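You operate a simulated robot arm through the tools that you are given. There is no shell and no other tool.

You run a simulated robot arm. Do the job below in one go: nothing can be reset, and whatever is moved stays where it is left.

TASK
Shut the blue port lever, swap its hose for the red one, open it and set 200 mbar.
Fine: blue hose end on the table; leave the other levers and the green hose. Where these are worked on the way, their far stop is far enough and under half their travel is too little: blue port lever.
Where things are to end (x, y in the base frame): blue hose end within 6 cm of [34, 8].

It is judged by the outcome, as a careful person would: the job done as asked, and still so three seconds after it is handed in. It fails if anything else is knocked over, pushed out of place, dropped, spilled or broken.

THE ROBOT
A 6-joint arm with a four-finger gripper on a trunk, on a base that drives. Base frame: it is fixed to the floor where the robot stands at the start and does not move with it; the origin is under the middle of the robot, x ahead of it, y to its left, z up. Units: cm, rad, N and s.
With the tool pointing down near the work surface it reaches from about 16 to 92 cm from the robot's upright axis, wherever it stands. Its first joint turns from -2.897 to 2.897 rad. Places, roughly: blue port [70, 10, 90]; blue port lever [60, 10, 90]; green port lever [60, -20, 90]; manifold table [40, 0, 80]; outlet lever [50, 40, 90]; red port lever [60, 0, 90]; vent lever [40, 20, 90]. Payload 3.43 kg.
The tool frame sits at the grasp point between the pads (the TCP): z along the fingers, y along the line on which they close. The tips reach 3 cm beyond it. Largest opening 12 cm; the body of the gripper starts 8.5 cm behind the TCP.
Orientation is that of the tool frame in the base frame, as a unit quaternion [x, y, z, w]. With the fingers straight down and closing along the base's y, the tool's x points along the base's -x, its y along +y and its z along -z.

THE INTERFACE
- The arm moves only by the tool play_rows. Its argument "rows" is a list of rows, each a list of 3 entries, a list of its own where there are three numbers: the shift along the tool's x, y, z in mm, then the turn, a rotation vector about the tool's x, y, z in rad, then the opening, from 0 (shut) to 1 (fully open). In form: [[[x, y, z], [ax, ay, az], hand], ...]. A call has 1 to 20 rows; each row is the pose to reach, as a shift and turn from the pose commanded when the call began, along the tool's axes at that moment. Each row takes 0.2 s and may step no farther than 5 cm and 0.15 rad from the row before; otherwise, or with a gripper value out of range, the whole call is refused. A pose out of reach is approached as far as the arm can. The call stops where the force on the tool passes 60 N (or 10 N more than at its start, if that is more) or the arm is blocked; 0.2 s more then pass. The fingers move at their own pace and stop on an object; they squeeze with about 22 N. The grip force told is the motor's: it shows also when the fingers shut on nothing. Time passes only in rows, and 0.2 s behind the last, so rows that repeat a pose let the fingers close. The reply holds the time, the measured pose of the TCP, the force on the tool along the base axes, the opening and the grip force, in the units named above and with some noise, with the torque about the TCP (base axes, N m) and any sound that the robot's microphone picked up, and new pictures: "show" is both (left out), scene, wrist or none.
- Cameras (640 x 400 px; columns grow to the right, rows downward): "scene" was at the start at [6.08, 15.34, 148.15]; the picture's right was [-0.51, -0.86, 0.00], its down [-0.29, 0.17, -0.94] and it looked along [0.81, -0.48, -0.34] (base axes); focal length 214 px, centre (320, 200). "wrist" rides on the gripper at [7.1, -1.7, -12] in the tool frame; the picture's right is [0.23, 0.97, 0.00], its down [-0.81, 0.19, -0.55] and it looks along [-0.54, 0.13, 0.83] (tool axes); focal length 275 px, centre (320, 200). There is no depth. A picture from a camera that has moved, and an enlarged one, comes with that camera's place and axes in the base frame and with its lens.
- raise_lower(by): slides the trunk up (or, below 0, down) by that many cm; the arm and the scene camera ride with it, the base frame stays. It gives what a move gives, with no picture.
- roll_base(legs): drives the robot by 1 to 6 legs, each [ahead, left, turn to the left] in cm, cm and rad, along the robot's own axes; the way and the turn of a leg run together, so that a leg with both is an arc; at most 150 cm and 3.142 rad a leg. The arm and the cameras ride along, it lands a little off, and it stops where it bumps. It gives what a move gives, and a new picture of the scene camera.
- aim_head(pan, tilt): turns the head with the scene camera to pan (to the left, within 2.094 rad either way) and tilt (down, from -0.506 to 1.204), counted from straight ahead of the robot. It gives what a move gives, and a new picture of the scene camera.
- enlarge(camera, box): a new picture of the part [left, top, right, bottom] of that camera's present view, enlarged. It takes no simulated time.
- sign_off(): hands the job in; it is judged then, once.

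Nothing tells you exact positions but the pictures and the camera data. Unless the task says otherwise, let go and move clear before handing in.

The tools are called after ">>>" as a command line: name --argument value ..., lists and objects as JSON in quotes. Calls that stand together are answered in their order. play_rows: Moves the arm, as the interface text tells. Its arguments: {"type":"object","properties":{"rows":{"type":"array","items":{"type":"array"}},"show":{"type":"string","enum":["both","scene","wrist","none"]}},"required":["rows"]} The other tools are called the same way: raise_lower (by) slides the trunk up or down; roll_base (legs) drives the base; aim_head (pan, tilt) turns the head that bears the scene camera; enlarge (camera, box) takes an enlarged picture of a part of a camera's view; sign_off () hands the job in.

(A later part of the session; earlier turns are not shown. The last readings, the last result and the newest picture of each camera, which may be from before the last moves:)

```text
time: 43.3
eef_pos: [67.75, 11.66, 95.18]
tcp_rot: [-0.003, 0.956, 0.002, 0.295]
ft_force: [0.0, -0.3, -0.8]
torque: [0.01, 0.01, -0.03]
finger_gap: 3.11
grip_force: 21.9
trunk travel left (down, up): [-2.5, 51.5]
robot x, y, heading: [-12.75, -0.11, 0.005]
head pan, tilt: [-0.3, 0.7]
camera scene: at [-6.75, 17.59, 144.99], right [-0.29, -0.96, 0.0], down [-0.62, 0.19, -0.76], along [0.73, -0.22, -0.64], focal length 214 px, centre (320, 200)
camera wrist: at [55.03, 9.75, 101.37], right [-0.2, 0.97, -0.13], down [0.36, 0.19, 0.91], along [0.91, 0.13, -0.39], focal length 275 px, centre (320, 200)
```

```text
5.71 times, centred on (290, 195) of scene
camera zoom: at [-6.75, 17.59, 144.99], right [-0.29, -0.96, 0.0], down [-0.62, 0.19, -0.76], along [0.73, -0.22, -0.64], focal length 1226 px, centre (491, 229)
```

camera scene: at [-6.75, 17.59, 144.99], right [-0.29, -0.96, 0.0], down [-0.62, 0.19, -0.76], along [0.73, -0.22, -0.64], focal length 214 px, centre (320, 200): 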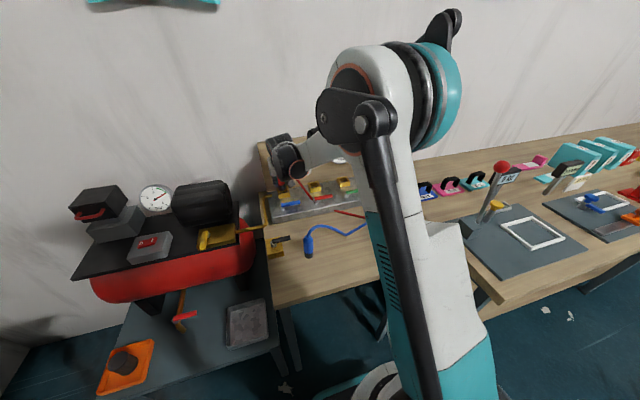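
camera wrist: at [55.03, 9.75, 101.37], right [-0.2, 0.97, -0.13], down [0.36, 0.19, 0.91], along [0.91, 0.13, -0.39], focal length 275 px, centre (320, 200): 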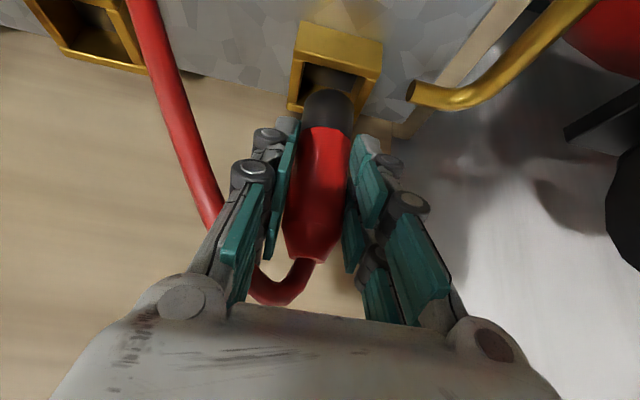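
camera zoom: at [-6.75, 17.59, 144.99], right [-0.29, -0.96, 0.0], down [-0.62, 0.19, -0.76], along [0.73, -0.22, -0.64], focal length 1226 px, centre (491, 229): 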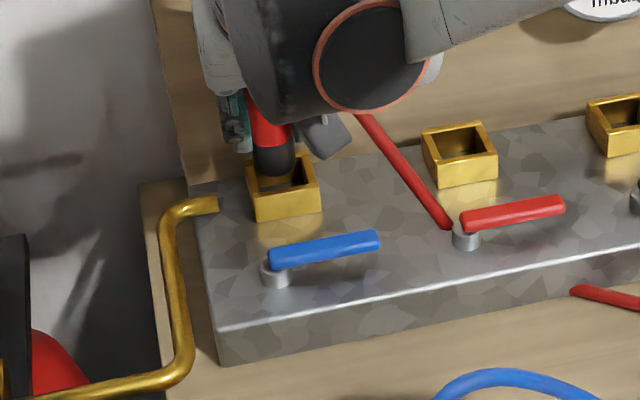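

The readings are stable at y=11.66 and x=67.7. That is about 3 mm left and 2.5 mm too far forward, so I'll correct.

>>> play_rows --rows '[[[1, -1.5, -0.7], [0, 0, 0], 0], [[2.1, -3.2, -1.4], [0, 0, 0], 0], [[2.1, -3.2, -1.4], [0, 0, 0], 0], [[2.1, -3.2, -1.4], [0, 0, 0], 0]]' --show "wrist"

>>> enlarge --camera "wrist" --box '[240, 30, 440, 155]'

>>> enlarge --camera "scene" --box '[240, 160, 340, 230]'

```text
time: 44.3
eef_pos: [67.5, 11.33, 95.35]
tcp_rot: [-0.004, 0.956, 0.002, 0.294]
ft_force: [0.3, 0.3, -1.5]
torque: [0.01, 0.03, 0.01]
finger_gap: 3.1
grip_force: 22.2
trunk travel left (down, up): [-2.5, 51.5]
robot x, y, heading: [-12.9, 0.05, 0.004]
head pan, tilt: [-0.3, 0.7]
camera wrist: at [54.81, 9.4, 101.47], right [-0.2, 0.97, -0.13], down [0.36, 0.19, 0.91], along [0.91, 0.13, -0.39], focal length 275 px, centre (320, 200)
```

wrist: 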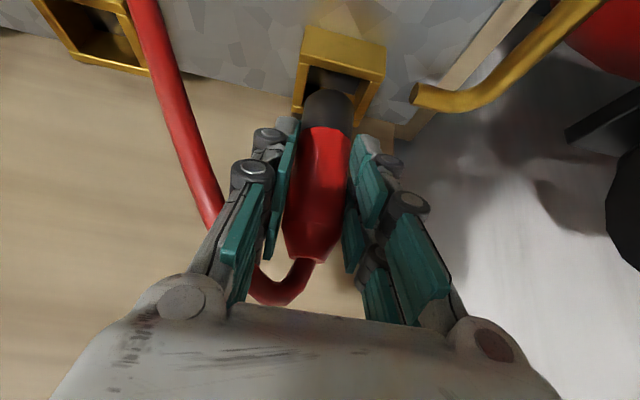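

```text
3.20 times, centred on (340, 92) of wrist
camera zoom: at [54.81, 9.4, 101.47], right [-0.2, 0.97, -0.13], down [0.36, 0.19, 0.91], along [0.91, 0.13, -0.39], focal length 881 px, centre (256, 544)
```

zoom: 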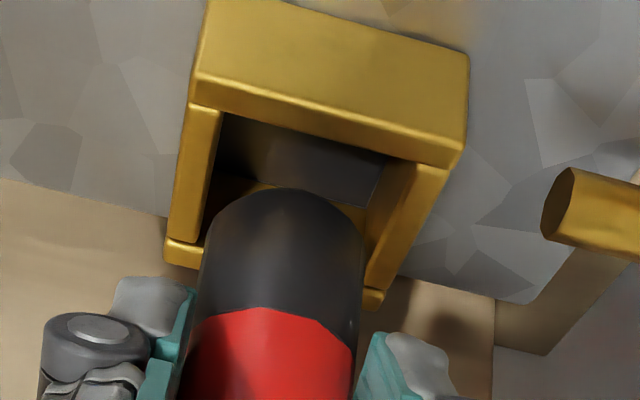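

```text
5.71 times, centred on (290, 195) of scene
camera zoom: at [-6.75, 17.59, 144.99], right [-0.29, -0.96, 0.0], down [-0.62, 0.19, -0.76], along [0.73, -0.22, -0.64], focal length 1226 px, centre (491, 229)
```

zoom: 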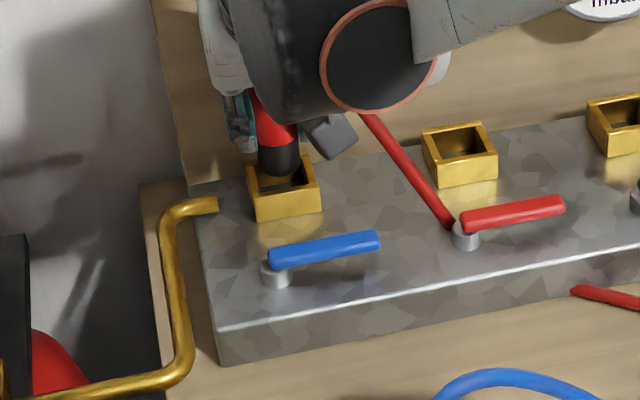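

Now aligned at [67.5, 11.33]. Lowering gently into the port.

>>> play_rows --rows '[[[2.3, 0, 3.3], [0, 0, 0], 0], [[4.5, 0, 6.6], [0, 0, 0], 0], [[6.8, 0, 9.9], [0, 0, 0], 0], [[9, 0, 13.2], [0, 0, 0], 0], [[11.3, 0, 16.5], [0, 0, 0], 0], [[11.3, 0, 16.5], [0, 0, 0], 0]]' --show "wrist"

>>> enlarge --camera "wrist" --box '[240, 30, 440, 155]'

```text
time: 45.7
eef_pos: [67.4, 11.26, 93.35]
tcp_rot: [-0.004, 0.956, 0.002, 0.294]
ft_force: [-11.3, 1.6, 1.7]
torque: [0.08, 0.52, 0.05]
finger_gap: 3.11
grip_force: 22.0
trunk travel left (down, up): [-2.5, 51.5]
robot x, y, heading: [-13.1, 0.13, 0.004]
head pan, tilt: [-0.3, 0.7]
camera wrist: at [54.75, 9.4, 99.52], right [-0.2, 0.97, -0.13], down [0.36, 0.19, 0.91], along [0.91, 0.13, -0.39], focal length 275 px, centre (320, 200)
```

wrist: 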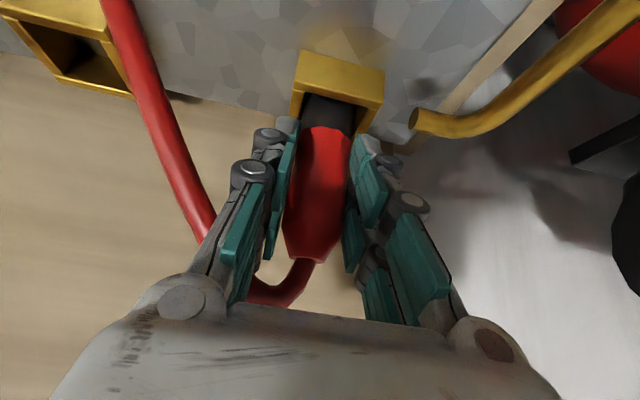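

```text
3.20 times, centred on (340, 92) of wrist
camera zoom: at [54.75, 9.4, 99.52], right [-0.2, 0.97, -0.13], down [0.36, 0.19, 0.91], along [0.91, 0.13, -0.39], focal length 881 px, centre (256, 544)
```

zoom: 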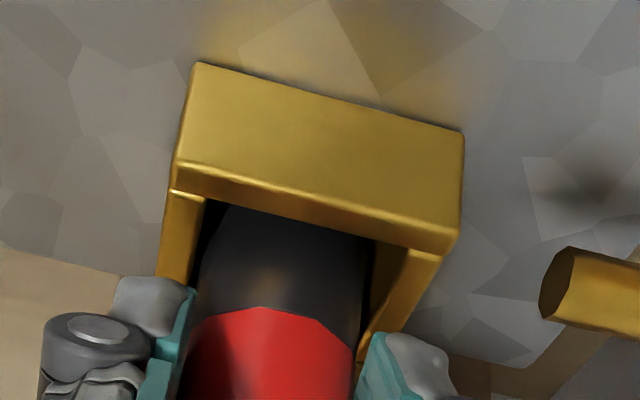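

The plug is inside the collar but is touching the back wall (11 N in -x). I'll shift back about 3 mm and check the force.

>>> play_rows --rows '[[[1.2, 0, -0.8], [0, 0, 0], 0], [[2.5, 0, -1.7], [0, 0, 0], 0], [[2.5, 0, -1.7], [0, 0, 0], 0]]' --show "none"

```text
time: 46.5
eef_pos: [67.22, 11.23, 93.3]
tcp_rot: [-0.004, 0.956, 0.002, 0.294]
ft_force: [0.1, 0.2, -1.3]
torque: [0.02, -0.04, 0.04]
finger_gap: 3.13
grip_force: 22.1
trunk travel left (down, up): [-2.5, 51.5]
robot x, y, heading: [-12.73, 0.18, 0.005]
head pan, tilt: [-0.3, 0.7]
```

Side force gone. Continuing down to seat it.

>>> play_rows --rows '[[[2.3, 0, 3.3], [0, 0, 0], 0], [[4.5, 0, 6.6], [0, 0, 0], 0], [[6.2, 0, 9.1], [0, 0, 0], 0], [[6.2, 0, 9.1], [0, 0, 0], 0]]' --show "wrist"

>>> enlarge --camera "wrist" --box '[160, 60, 480, 260]'

```text
time: 47.5
eef_pos: [67.14, 11.25, 92.34]
tcp_rot: [-0.004, 0.956, 0.002, 0.295]
ft_force: [4.8, 0.7, 15.4]
torque: [0.04, -0.35, 0.01]
finger_gap: 3.11
grip_force: 22.4
trunk travel left (down, up): [-2.5, 51.5]
robot x, y, heading: [-12.51, 0.11, 0.003]
head pan, tilt: [-0.3, 0.7]
camera wrist: at [54.46, 9.33, 98.53], right [-0.2, 0.97, -0.13], down [0.36, 0.19, 0.91], along [0.91, 0.13, -0.38], focal length 275 px, centre (320, 200)
```

wrist: 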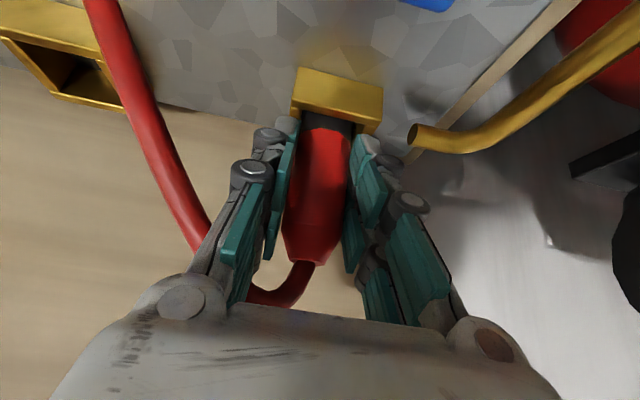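

```text
2.00 times, centred on (320, 160) of wrist
camera zoom: at [54.46, 9.33, 98.53], right [-0.2, 0.97, -0.13], down [0.36, 0.19, 0.91], along [0.91, 0.13, -0.38], focal length 551 px, centre (320, 280)
```

zoom: 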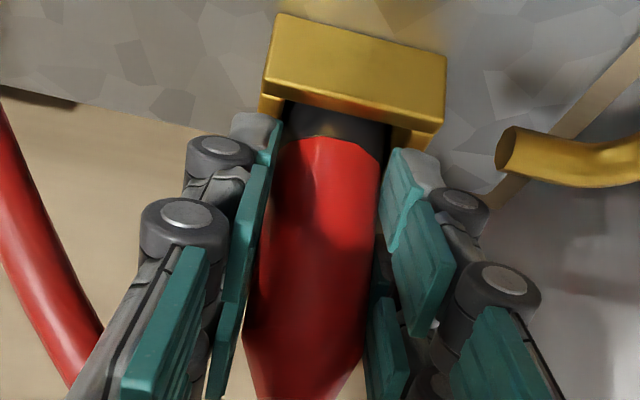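

It is resting on the socket floor (15 N) at the same depth as the blue plug was. One small extra push to be sure it is seated.

>>> play_rows --rows '[[[0.9, 0, 1.3], [0, 0, 0], 0], [[1.8, 0, 2.6], [0, 0, 0], 0], [[1.8, 0, 2.6], [0, 0, 0], 0]]' --show "wrist"

>>> enlarge --camera "wrist" --box '[160, 60, 480, 260]'

```text
time: 48.3
eef_pos: [67.0, 11.12, 92.16]
tcp_rot: [-0.004, 0.956, 0.002, 0.295]
ft_force: [2.7, 3.9, 25.8]
torque: [0.04, -0.1, 0.07]
finger_gap: 3.09
grip_force: 22.2
trunk travel left (down, up): [-2.5, 51.5]
robot x, y, heading: [-13.28, -0.19, 0.005]
head pan, tilt: [-0.3, 0.7]
camera wrist: at [54.37, 9.3, 98.24], right [-0.2, 0.97, -0.13], down [0.36, 0.19, 0.91], along [0.91, 0.14, -0.38], focal length 275 px, centre (320, 200)
```

wrist: 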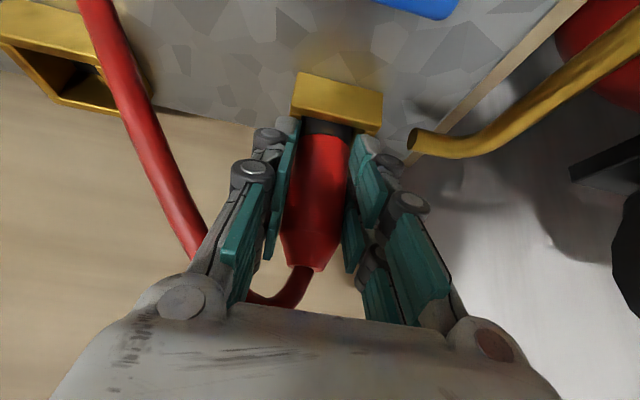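

```text
2.00 times, centred on (320, 160) of wrist
camera zoom: at [54.37, 9.3, 98.24], right [-0.2, 0.97, -0.13], down [0.36, 0.19, 0.91], along [0.91, 0.14, -0.38], focal length 551 px, centre (320, 280)
```

zoom: 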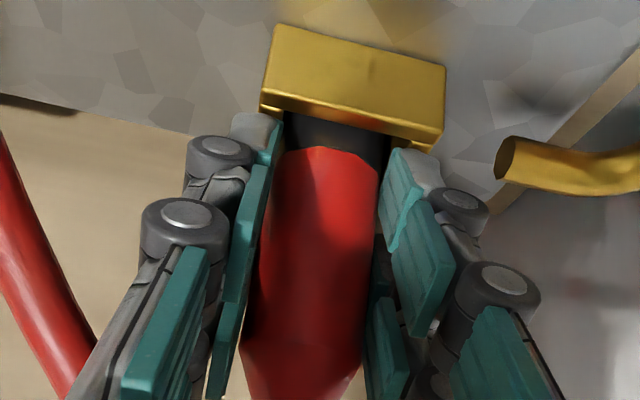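

It is fully seated, since only the fingers slid. I'll ease off, open, and retreat along the tool axis.

>>> play_rows --rows '[[[-1.5, 0, -2.2], [0, 0, 0], 0.15], [[-1.5, 0, -2.2], [0, 0, 0], 0.36], [[-1.5, 0, -2.2], [0, 0, 0], 0.4], [[-1.5, 0, -15], [0, 0, 0], 0.4], [[-1.5, 0, -40], [0, 0, 0], 0.42], [[-1.5, 0, -70], [0, 0, 0], 0.45], [[-1.5, 0, -105], [0, 0, 0], 0.45], [[-1.5, 0, -140], [0, 0, 0], 0.45], [[10, 0, -170], [0, 0, 0], 0.45], [[10, 0, -170], [0, 0, 0], 0.45]]'

>>> enlarge --camera "wrist" --box '[160, 0, 480, 200]'

>>> enlarge --camera "scene" --box '[240, 150, 400, 270]'

```text
time: 50.5
eef_pos: [56.53, 11.03, 105.34]
tcp_rot: [-0.004, 0.956, 0.002, 0.294]
ft_force: [-0.4, -0.2, 0.0]
torque: [0.01, -0.03, -0.01]
finger_gap: 5.41
grip_force: 0.0
trunk travel left (down, up): [-2.5, 51.5]
robot x, y, heading: [-13.06, -0.02, 0.004]
head pan, tilt: [-0.3, 0.7]
camera scene: at [-6.83, 17.57, 144.99], right [-0.29, -0.96, 0.0], down [-0.62, 0.19, -0.77], along [0.73, -0.22, -0.64], focal length 214 px, centre (320, 200)
camera wrist: at [43.92, 9.19, 111.58], right [-0.2, 0.97, -0.13], down [0.36, 0.19, 0.91], along [0.91, 0.13, -0.39], focal length 275 px, centre (320, 200)
```

scene: 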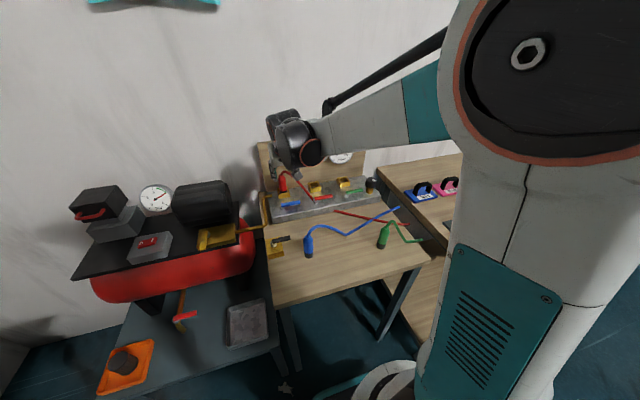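
wrist: 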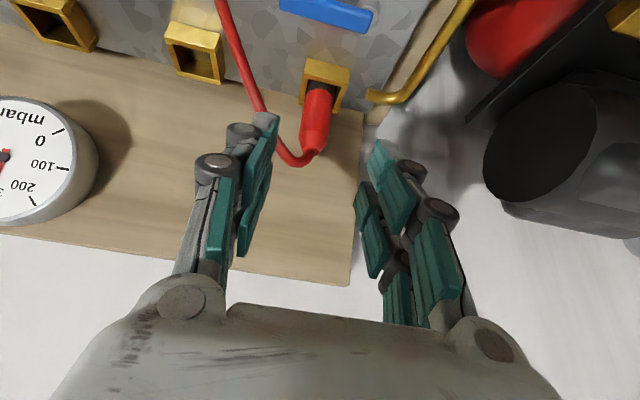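

```text
2.00 times, centred on (320, 100) of wrist
camera zoom: at [43.92, 9.19, 111.58], right [-0.2, 0.97, -0.13], down [0.36, 0.19, 0.91], along [0.91, 0.13, -0.39], focal length 551 px, centre (320, 400)
```

zoom: 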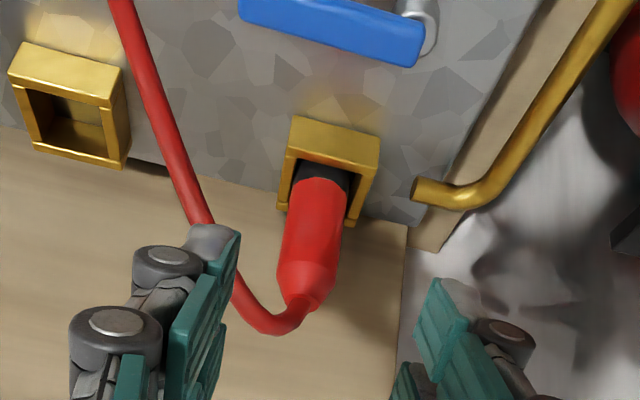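

```text
3.33 times, centred on (320, 210) of scene
camera zoom: at [-6.83, 17.57, 144.99], right [-0.29, -0.96, 0.0], down [-0.62, 0.19, -0.77], along [0.73, -0.22, -0.64], focal length 715 px, centre (320, 167)
```

zoom: 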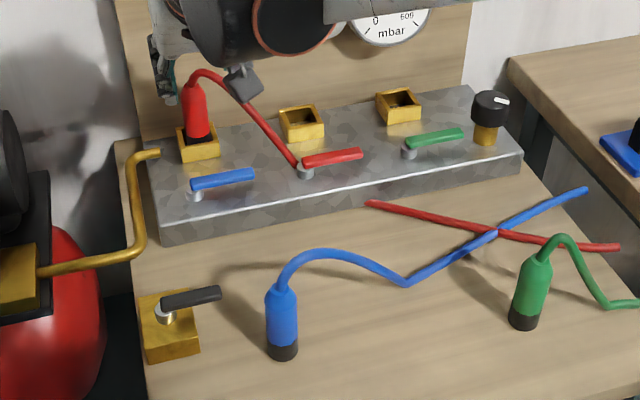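

The red plug stands in the blue port. Now to open the blue lever: I'll bring the tool back to vertical, close the fingers, and position them between the lever and the port.

>>> play_rows --rows '[[[0, 0, -5], [0, 0.15, 0], 0.3], [[0, 0, -10], [0, 0.3, 0], 0.1], [[0, 0, -10], [0, 0.45, 0], 0], [[0, -5, -5], [0, 0.595, 0], 0], [[-2, -15, 30], [0, 0.595, 0], 0], [[-4, -22, 60], [0, 0.595, 0], 0], [[-7.5, -26, 85], [0, 0.595, 0], 0], [[-7.5, -26, 85], [0, 0.595, 0], 0]]'

>>> enlarge --camera "wrist" --box '[160, 80, 480, 280]'

>>> enlarge --camera "scene" --box '[240, 150, 400, 270]'

```text
time: 52.3
eef_pos: [62.25, 8.56, 98.59]
tcp_rot: [-0.004, 1.0, 0.001, 0.002]
ft_force: [0.1, -0.3, 0.3]
torque: [0.03, 0.02, -0.04]
finger_gap: 0.0
grip_force: 22.0
trunk travel left (down, up): [-2.5, 51.5]
robot x, y, heading: [-13.05, -0.08, 0.008]
head pan, tilt: [-0.3, 0.7]
camera scene: at [-6.72, 17.58, 144.99], right [-0.29, -0.96, 0.0], down [-0.62, 0.19, -0.76], along [0.73, -0.22, -0.64], focal length 214 px, centre (320, 200)
camera wrist: at [55.07, 6.73, 110.84], right [-0.24, 0.97, 0.0], down [0.81, 0.2, 0.55], along [0.54, 0.13, -0.83], focal length 275 px, centre (320, 200)
```

scene: 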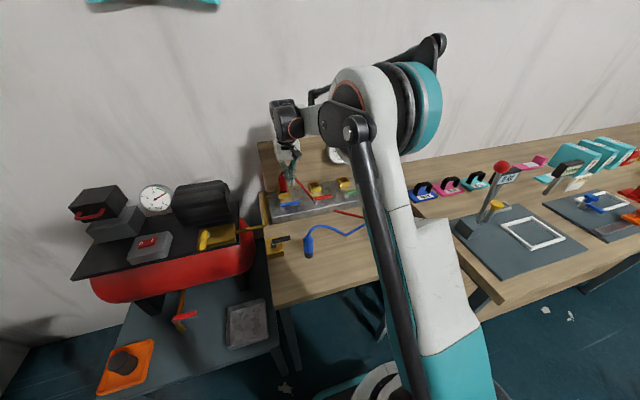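
wrist: 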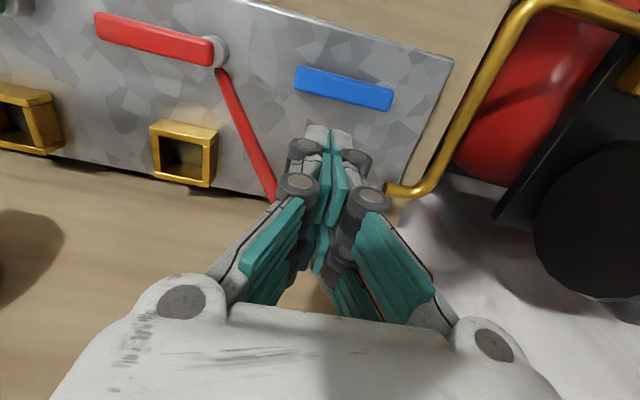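

```text
2.00 times, centred on (320, 180) of wrist
camera zoom: at [55.07, 6.73, 110.84], right [-0.24, 0.97, 0.0], down [0.81, 0.2, 0.55], along [0.54, 0.13, -0.83], focal length 551 px, centre (320, 240)
```

zoom: 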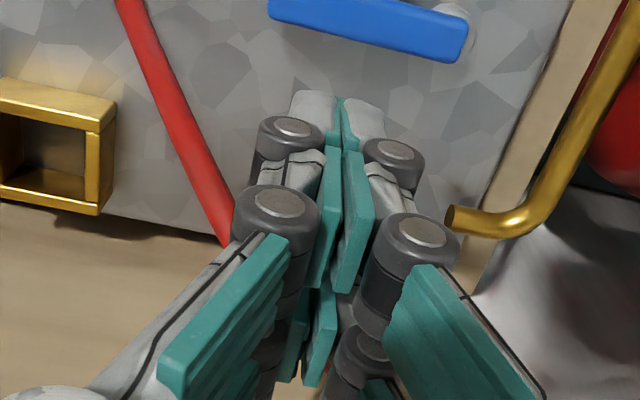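

```text
3.33 times, centred on (320, 210) of scene
camera zoom: at [-6.72, 17.58, 144.99], right [-0.29, -0.96, 0.0], down [-0.62, 0.19, -0.76], along [0.73, -0.22, -0.64], focal length 715 px, centre (320, 167)
```

zoom: 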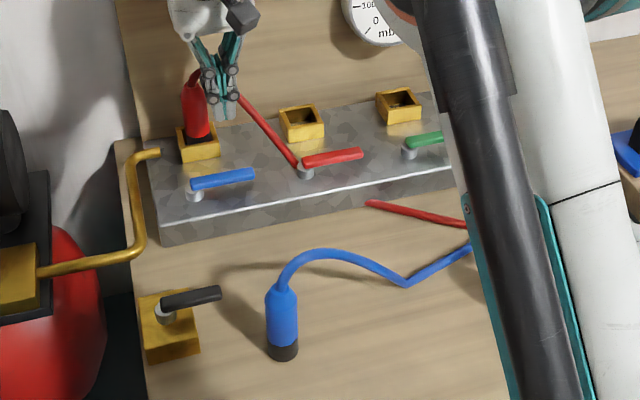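

Fingers are behind the lever with a clear gap. Going down to lever height.

>>> play_rows --rows '[[[-3, 0, 20], [0, 0, 0], 0], [[-3, 0, 45], [0, 0, 0], 0], [[-3, 0, 70], [0, 0, 0], 0], [[-3, 0, 84], [0, 0, 0], 0], [[-3, 0, 90], [0, 0, 0], 0], [[-3, 0, 90], [0, 0, 0], 0]]' --show "wrist"

>>> enlarge --camera "wrist" --box '[160, 0, 480, 200]'

```text
time: 53.7
eef_pos: [62.78, 8.7, 89.68]
tcp_rot: [-0.004, 1.0, 0.002, 0.001]
ft_force: [0.2, 0.0, -0.1]
torque: [-0.03, 0.04, -0.01]
finger_gap: 0.0
grip_force: 22.3
trunk travel left (down, up): [-2.5, 51.5]
robot x, y, heading: [-12.88, -0.42, 0.008]
head pan, tilt: [-0.3, 0.7]
camera wrist: at [55.49, 6.82, 101.91], right [-0.24, 0.97, 0.0], down [0.81, 0.2, 0.55], along [0.54, 0.13, -0.83], focal length 275 px, centre (320, 200)
```

wrist: 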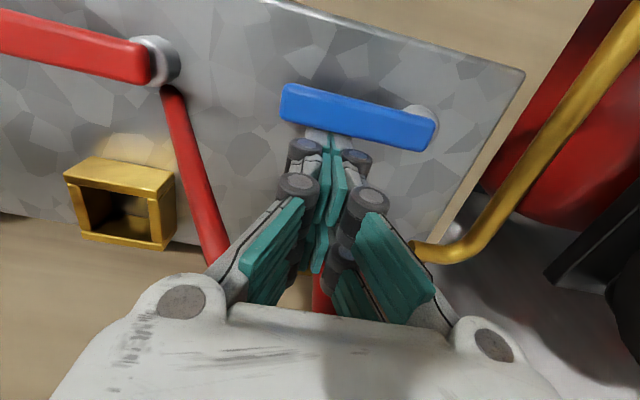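

```text
2.00 times, centred on (320, 100) of wrist
camera zoom: at [55.49, 6.82, 101.91], right [-0.24, 0.97, 0.0], down [0.81, 0.2, 0.55], along [0.54, 0.13, -0.83], focal length 551 px, centre (320, 400)
```

zoom: 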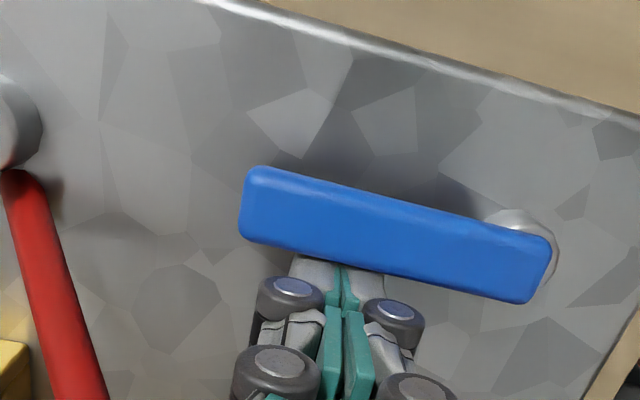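

The fingertips are behind the lever at its height. Sweeping it back along its arc to open (pointing toward me).

>>> play_rows --rows '[[[9, -1, 3], [0, 0, 0], 0], [[18, -2, 3], [0, 0, 0], 0], [[27, -4.5, 3], [0, 0, 0], 0], [[36, -6, 3], [0, 0, 0], 0], [[46, -4.5, 3], [0, 0, 0], 0], [[55, -2, 3], [0, 0, 0], 0], [[64, 2.5, 3], [0, 0, 0], 0], [[71, 8, 3], [0, 0, 0], 0], [[77, 16, 3], [0, 0, 0], 0], [[82, 24, 3], [0, 0, 0], 0], [[84, 30.5, 3], [0, 0, 0], 0], [[84, 34, 3], [0, 0, 0], 0], [[84, 34, 3], [0, 0, 0], 0]]'

>>> enlarge --camera "scene" --box '[240, 150, 400, 270]'

```text
time: 56.5
eef_pos: [54.36, 11.09, 89.44]
tcp_rot: [-0.001, 1.0, -0.001, 0.001]
ft_force: [14.0, -46.2, 11.0]
torque: [-0.4, -0.27, -0.72]
finger_gap: 0.0
grip_force: 22.1
trunk travel left (down, up): [-2.5, 51.5]
robot x, y, heading: [-12.97, -0.02, 0.002]
head pan, tilt: [-0.3, 0.7]
camera scene: at [-6.69, 17.1, 145.05], right [-0.29, -0.96, 0.0], down [-0.62, 0.19, -0.76], along [0.73, -0.22, -0.65], focal length 214 px, centre (320, 200)
camera wrist: at [47.07, 9.39, 101.79], right [-0.23, 0.97, 0.0], down [0.81, 0.19, 0.56], along [0.54, 0.13, -0.83], focal length 275 px, centre (320, 200)
```

scene: 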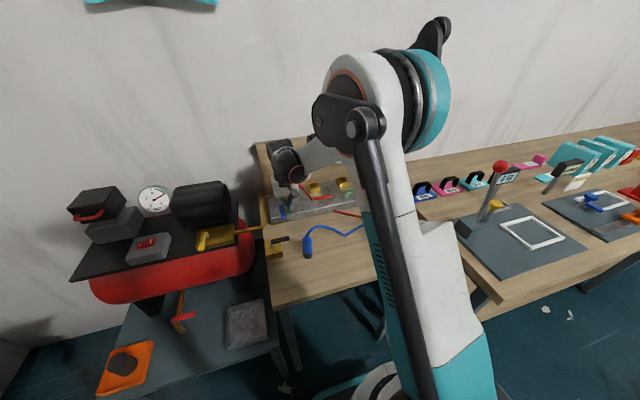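
wrist: 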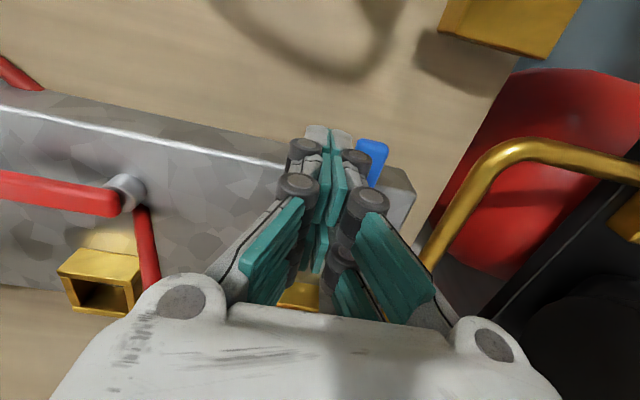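

```text
3.33 times, centred on (320, 210) of scene
camera zoom: at [-6.69, 17.1, 145.05], right [-0.29, -0.96, 0.0], down [-0.62, 0.19, -0.76], along [0.73, -0.22, -0.65], focal length 715 px, centre (320, 167)
```

zoom: 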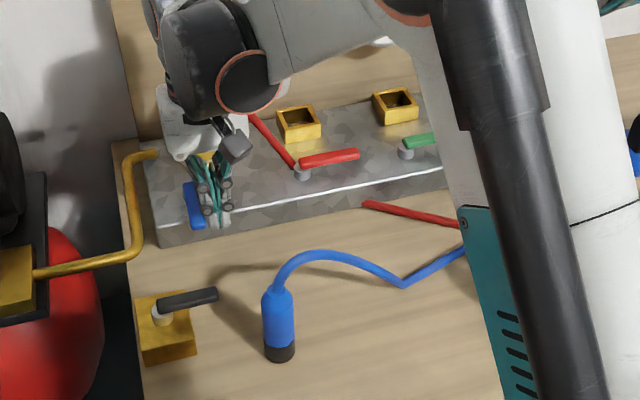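

The lever is at its open stop. I'll back away from it, rise, and then move over to view the knob and gauge.

>>> play_rows --rows '[[[3, -12, 0], [0, 0, 0], 0], [[10, -25, -5], [0, 0, 0], 0], [[15, -30, -45], [0, 0, 0], 0], [[20, -40, -90], [0, 0, 0], 0], [[30, -55, -130], [0, 0, 0], 0.3], [[40, -60, -170], [0, 0, 0], 0.6], [[50, -70, -190], [0, 0, 0], 1], [[50, -70, -190], [0, 0, 0], 1]]'

>>> enlarge --camera "scene" --box '[240, 120, 400, 240]'

>>> enlarge --camera "wrist" --box '[160, 80, 480, 280]'

```text
time: 58.3
eef_pos: [49.02, 4.92, 108.51]
tcp_rot: [-0.003, 1.0, 0.001, 0.0]
ft_force: [-0.3, 0.4, 0.1]
torque: [0.02, -0.03, -0.02]
finger_gap: 12.0
grip_force: 0.0
trunk travel left (down, up): [-2.5, 51.5]
robot x, y, heading: [-12.91, -0.01, 0.004]
head pan, tilt: [-0.3, 0.7]
camera scene: at [-6.8, 17.56, 144.99], right [-0.29, -0.96, 0.0], down [-0.62, 0.19, -0.76], along [0.73, -0.22, -0.64], focal length 214 px, centre (320, 200)
camera wrist: at [41.86, 3.08, 120.79], right [-0.24, 0.97, 0.0], down [0.81, 0.2, 0.56], along [0.54, 0.13, -0.83], focal length 275 px, centre (320, 200)
```

scene: 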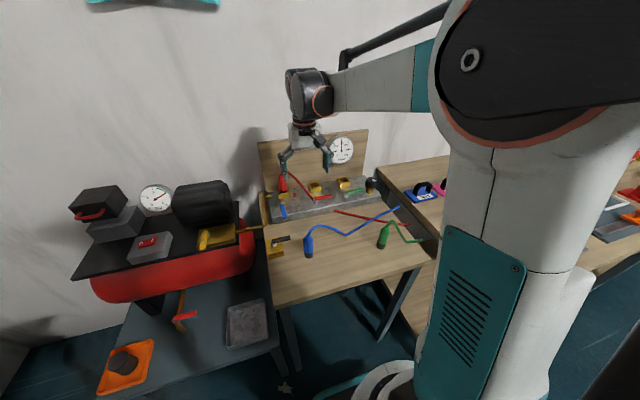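
wrist: 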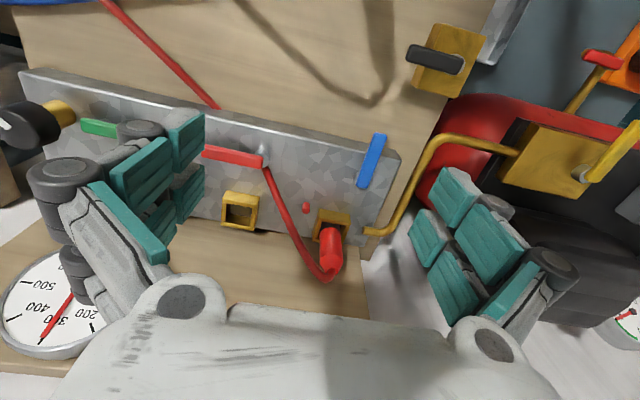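

```text
3.33 times, centred on (320, 180) of scene
camera zoom: at [-6.8, 17.56, 144.99], right [-0.29, -0.96, 0.0], down [-0.62, 0.19, -0.76], along [0.73, -0.22, -0.64], focal length 715 px, centre (320, 267)
```

zoom: 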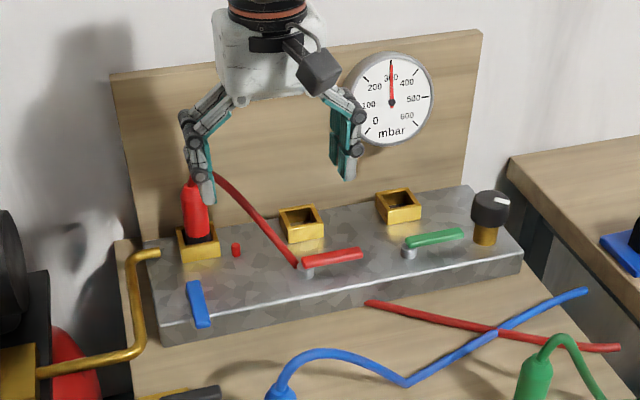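

```text
2.00 times, centred on (320, 180) of wrist
camera zoom: at [41.86, 3.08, 120.79], right [-0.24, 0.97, 0.0], down [0.81, 0.2, 0.56], along [0.54, 0.13, -0.83], focal length 551 px, centre (320, 240)
```

zoom: 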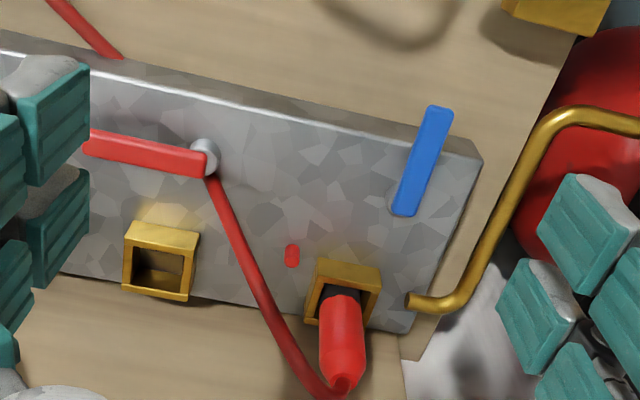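

The lever is open, the pressure pin is up again and the plug holds. Gauge still at 300. Now moving to the regulator knob near [59, -25].

>>> play_rows --rows '[[[0, -45, 0], [0, 0, 0], 1], [[0, -90, 0], [0, 0, 0], 1], [[0, -135, 0], [0, 0, 0], 0.8], [[-10, -180, 0], [0, 0, 0], 0.7], [[-10, -225, 0], [0, 0, 0], 0.6], [[-10, -255, 0], [0, 0, 0], 0.6], [[-10, -285, 0], [0, 0, 0], 0.6], [[-10, -285, 0], [0, 0, 0], 0.6]]'

>>> enlarge --camera "wrist" --box '[200, 60, 440, 240]'

>>> enlarge --camera "scene" --box '[310, 120, 410, 220]'

```text
time: 60.1
eef_pos: [50.23, -23.91, 108.51]
tcp_rot: [-0.004, 1.0, 0.001, 0.001]
ft_force: [0.2, -0.5, -0.7]
torque: [0.0, -0.03, -0.02]
finger_gap: 7.21
grip_force: 0.0
trunk travel left (down, up): [-2.5, 51.5]
robot x, y, heading: [-12.73, 0.07, 0.004]
head pan, tilt: [-0.3, 0.7]
camera scene: at [-6.76, 17.53, 144.99], right [-0.29, -0.96, 0.0], down [-0.62, 0.19, -0.76], along [0.73, -0.22, -0.64], focal length 214 px, centre (320, 200)
camera wrist: at [43.16, -25.85, 120.67], right [-0.24, 0.97, 0.0], down [0.81, 0.2, 0.55], along [0.54, 0.13, -0.83], focal length 275 px, centre (320, 200)
```

scene: 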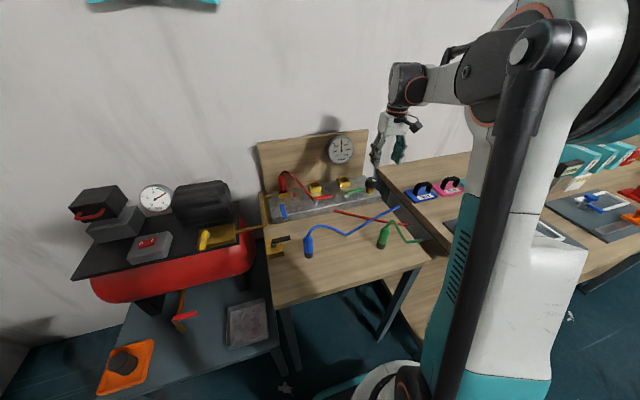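
wrist: 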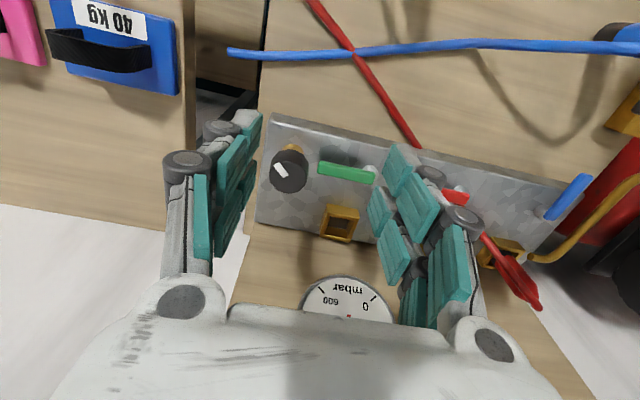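

```text
2.22 times, centred on (320, 150) of wrist
camera zoom: at [43.16, -25.85, 120.67], right [-0.24, 0.97, 0.0], down [0.81, 0.2, 0.55], along [0.54, 0.13, -0.83], focal length 612 px, centre (320, 311)
```

zoom: 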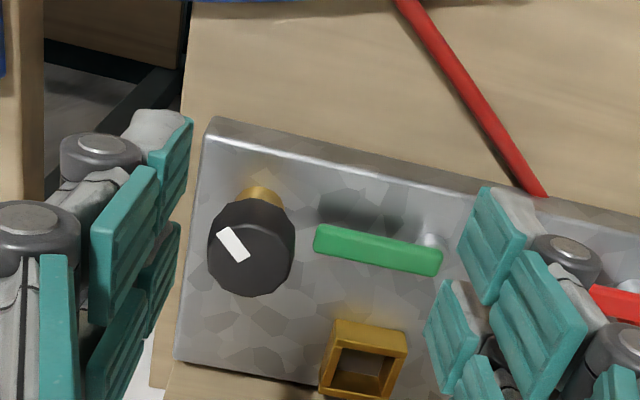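

```text
4.00 times, centred on (360, 170) of scene
camera zoom: at [-6.76, 17.53, 144.99], right [-0.29, -0.96, 0.0], down [-0.62, 0.19, -0.76], along [0.73, -0.22, -0.64], focal length 858 px, centre (160, 320)
```

zoom: 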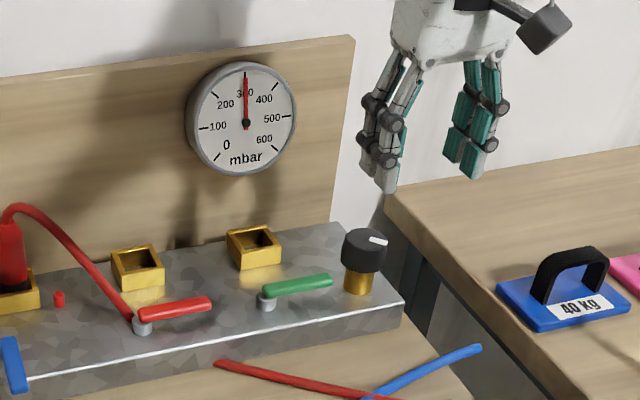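

The knob's centre is at about [59.6, -25.9], top at z≈91.5, with its mark pointing right and toward me. The green lever tip is close on its left, so I'll yaw the gripper to close along x and come above it.

>>> play_rows --rows '[[[-10, -2, 0], [0, 0, 0.15], 0.6], [[-20, -4, 0], [0, 0, 0.3], 0.6], [[-32, -7, 5], [0, 0, 0.45], 0.6], [[-44, -10, 15], [0, 0, 0.6], 0.6], [[-56, -12, 25], [0, 0, 0.75], 0.6], [[-68, -15, 35], [0, 0, 0.9], 0.6], [[-80, -18, 45], [0, 0, 1.05], 0.6], [[-94, -20, 55], [0, 0, 1.2], 0.6], [[-94, -20, 65], [0, 0, 1.3], 0.6], [[-94, -20, 65], [0, 0, 1.3], 0.6]]'

>>> enlarge --camera "wrist" --box '[200, 60, 440, 240]'

>>> enlarge --camera "scene" --box '[310, 120, 410, 220]'

```text
time: 62.3
eef_pos: [59.7, -25.72, 101.64]
tcp_rot: [0.602, 0.798, 0.0, 0.001]
ft_force: [0.0, -0.1, 0.4]
torque: [0.01, 0.01, 0.01]
finger_gap: 7.18
grip_force: 0.1
trunk travel left (down, up): [-2.5, 51.5]
robot x, y, heading: [-12.7, -0.13, 0.005]
head pan, tilt: [-0.3, 0.7]
camera scene: at [-6.76, 17.57, 144.99], right [-0.29, -0.96, 0.0], down [-0.62, 0.19, -0.76], along [0.73, -0.22, -0.64], focal length 214 px, centre (320, 200)
camera wrist: at [56.2, -19.35, 113.99], right [0.87, 0.49, 0.0], down [0.4, -0.73, 0.55], along [0.27, -0.48, -0.83], focal length 275 px, centre (320, 200)
```

scene: 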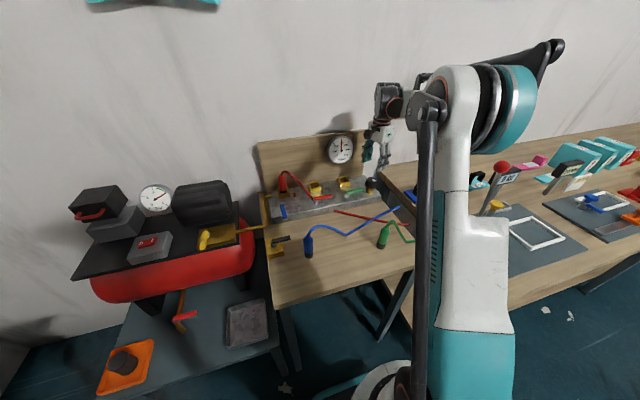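
wrist: 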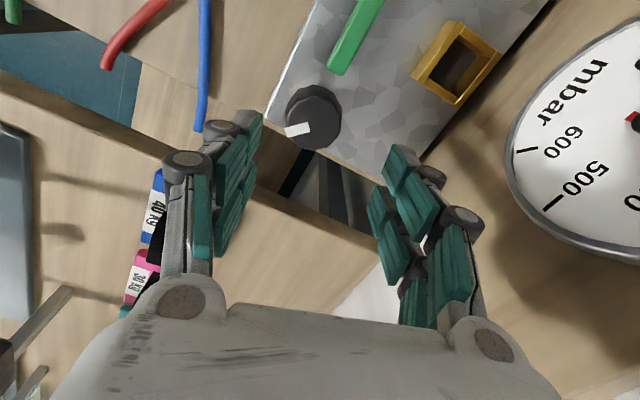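

```text
2.22 times, centred on (320, 150) of wrist
camera zoom: at [56.2, -19.35, 113.99], right [0.87, 0.49, 0.0], down [0.4, -0.73, 0.55], along [0.27, -0.48, -0.83], focal length 612 px, centre (320, 311)
```

zoom: 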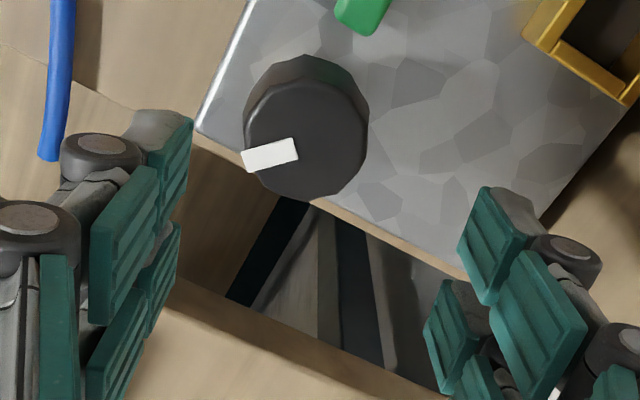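

```text
4.00 times, centred on (360, 170) of scene
camera zoom: at [-6.76, 17.57, 144.99], right [-0.29, -0.96, 0.0], down [-0.62, 0.19, -0.76], along [0.73, -0.22, -0.64], focal length 858 px, centre (160, 320)
```

zoom: 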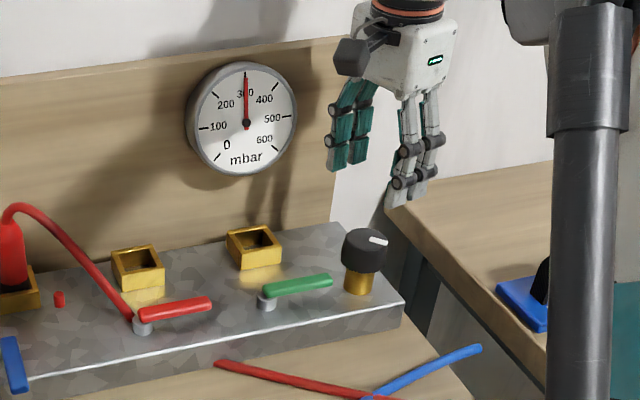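

Knob centre refined to about [59.45, -25.9], diameter 4.5 cm. Descending with the fingers straddling it.

>>> play_rows --rows '[[[-1, -2.9, 20], [0, 0, 0], 0.6], [[-1, -2.9, 45], [0, 0, 0], 0.6], [[-1, -2.9, 70], [0, 0, 0], 0.6], [[-1, -2.9, 88], [0, 0, 0], 0.6], [[-1, -2.9, 97], [0, 0, 0], 0.6], [[-1, -2.9, 97], [0, 0, 0], 0.6]]'

>>> enlarge --camera "wrist" --box '[200, 60, 440, 240]'

>>> enlarge --camera "scene" --box '[310, 120, 410, 220]'

```text
time: 63.7
eef_pos: [59.59, -25.7, 92.0]
tcp_rot: [0.603, 0.798, 0.002, 0.0]
ft_force: [-0.1, -1.2, 0.2]
torque: [0.0, 0.03, -0.01]
finger_gap: 7.2
grip_force: 0.1
trunk travel left (down, up): [-2.5, 51.5]
robot x, y, heading: [-12.86, 0.05, 0.006]
head pan, tilt: [-0.3, 0.7]
camera scene: at [-6.75, 17.57, 144.99], right [-0.29, -0.96, 0.0], down [-0.62, 0.19, -0.76], along [0.73, -0.22, -0.64], focal length 214 px, centre (320, 200)
camera wrist: at [55.94, -19.44, 104.24], right [0.87, 0.49, 0.0], down [0.41, -0.73, 0.55], along [0.27, -0.48, -0.83], focal length 275 px, centre (320, 200)
```

scene: 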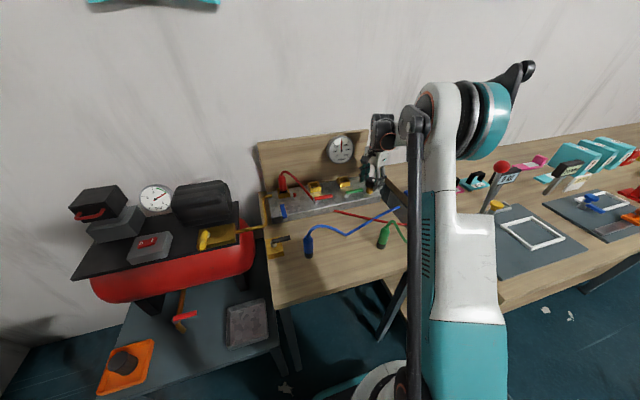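
wrist: 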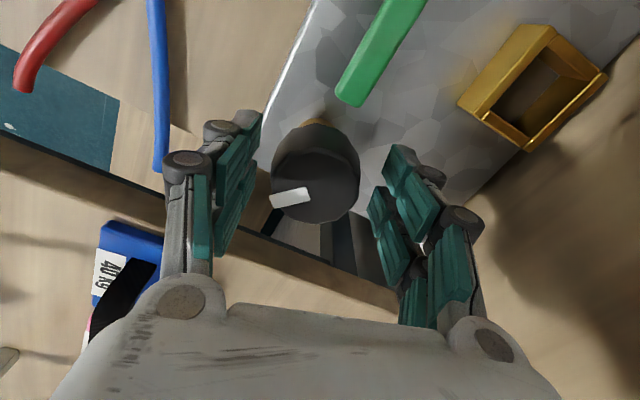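

```text
2.22 times, centred on (320, 150) of wrist
camera zoom: at [55.94, -19.44, 104.24], right [0.87, 0.49, 0.0], down [0.41, -0.73, 0.55], along [0.27, -0.48, -0.83], focal length 612 px, centre (320, 311)
```

zoom: 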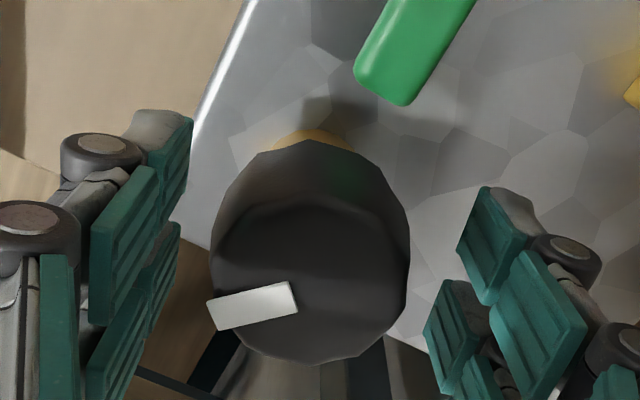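

```text
4.00 times, centred on (360, 170) of scene
camera zoom: at [-6.75, 17.57, 144.99], right [-0.29, -0.96, 0.0], down [-0.62, 0.19, -0.76], along [0.73, -0.22, -0.64], focal length 858 px, centre (160, 320)
```

zoom: 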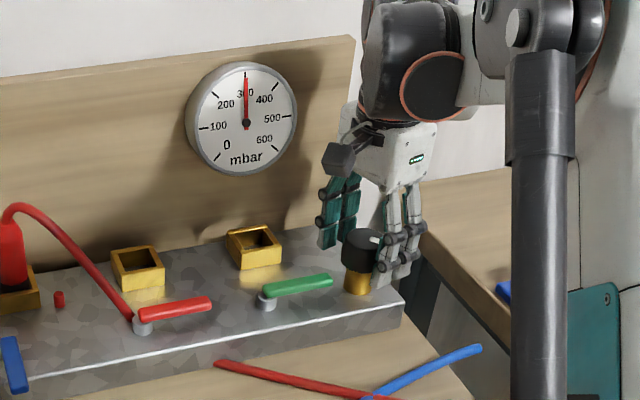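

Good straddle. A small centring correction, then closing on the knob.

>>> play_rows --rows '[[[-3.5, -2.2, 3], [0, 0, 0], 0.6], [[-3.5, -2.2, 3], [0, 0, 0], 0.5], [[-3.5, -2.2, 3], [0, 0, 0], 0.3], [[-3.5, -2.2, 3], [0, 0, 0], 0.2], [[-3.5, -2.2, 3], [0, 0, 0], 0.2]]'

>>> enlarge --camera "wrist" --box '[200, 60, 440, 240]'

>>> enlarge --camera "scene" --box '[320, 130, 370, 170]'

```text
time: 64.9
eef_pos: [59.39, -26.23, 91.8]
tcp_rot: [0.603, 0.798, 0.001, 0.0]
ft_force: [-2.4, 0.2, -0.5]
torque: [0.03, 0.13, 0.01]
finger_gap: 4.65
grip_force: 44.9
trunk travel left (down, up): [-2.5, 51.5]
robot x, y, heading: [-12.62, 0.03, 0.002]
head pan, tilt: [-0.3, 0.7]
camera scene: at [-6.78, 17.57, 144.99], right [-0.29, -0.96, 0.0], down [-0.62, 0.19, -0.76], along [0.73, -0.22, -0.64], focal length 214 px, centre (320, 200)
camera wrist: at [55.77, -19.89, 104.04], right [0.87, 0.49, 0.0], down [0.41, -0.73, 0.55], along [0.27, -0.48, -0.83], focal length 275 px, centre (320, 200)
```

scene: 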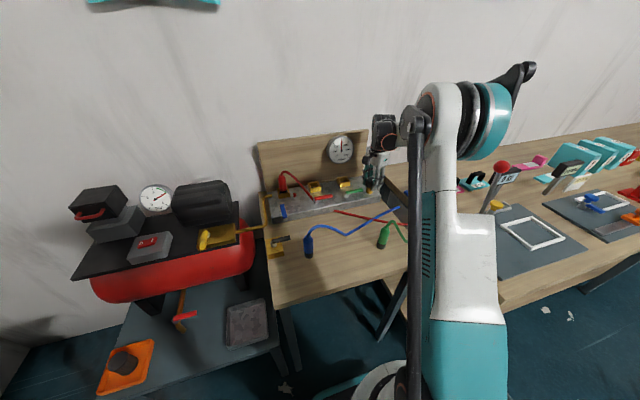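
wrist: 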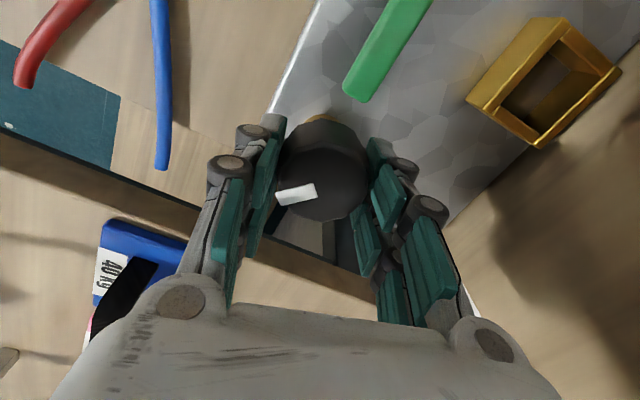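

```text
2.22 times, centred on (320, 150) of wrist
camera zoom: at [55.77, -19.89, 104.04], right [0.87, 0.49, 0.0], down [0.41, -0.73, 0.55], along [0.27, -0.48, -0.83], focal length 612 px, centre (320, 311)
```

zoom: 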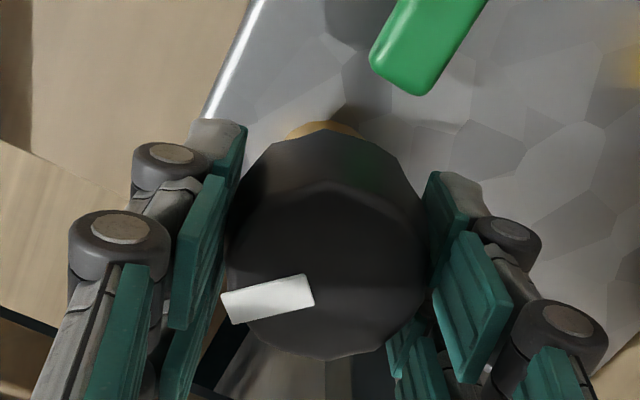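

```text
10.00 times, centred on (345, 150) of scene
camera zoom: at [-6.78, 17.57, 144.99], right [-0.29, -0.96, 0.0], down [-0.62, 0.19, -0.76], along [0.73, -0.22, -0.64], focal length 2145 px, centre (70, 700)
```

zoom: 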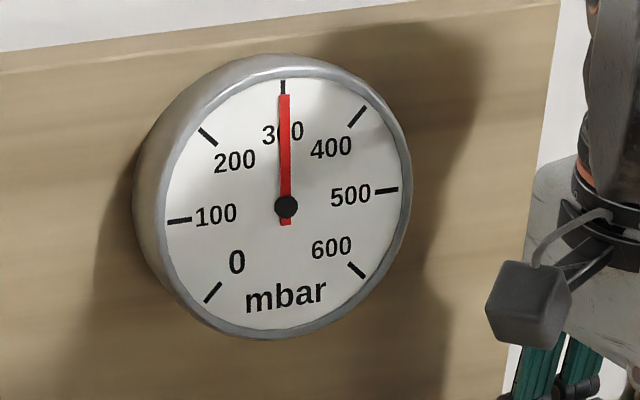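

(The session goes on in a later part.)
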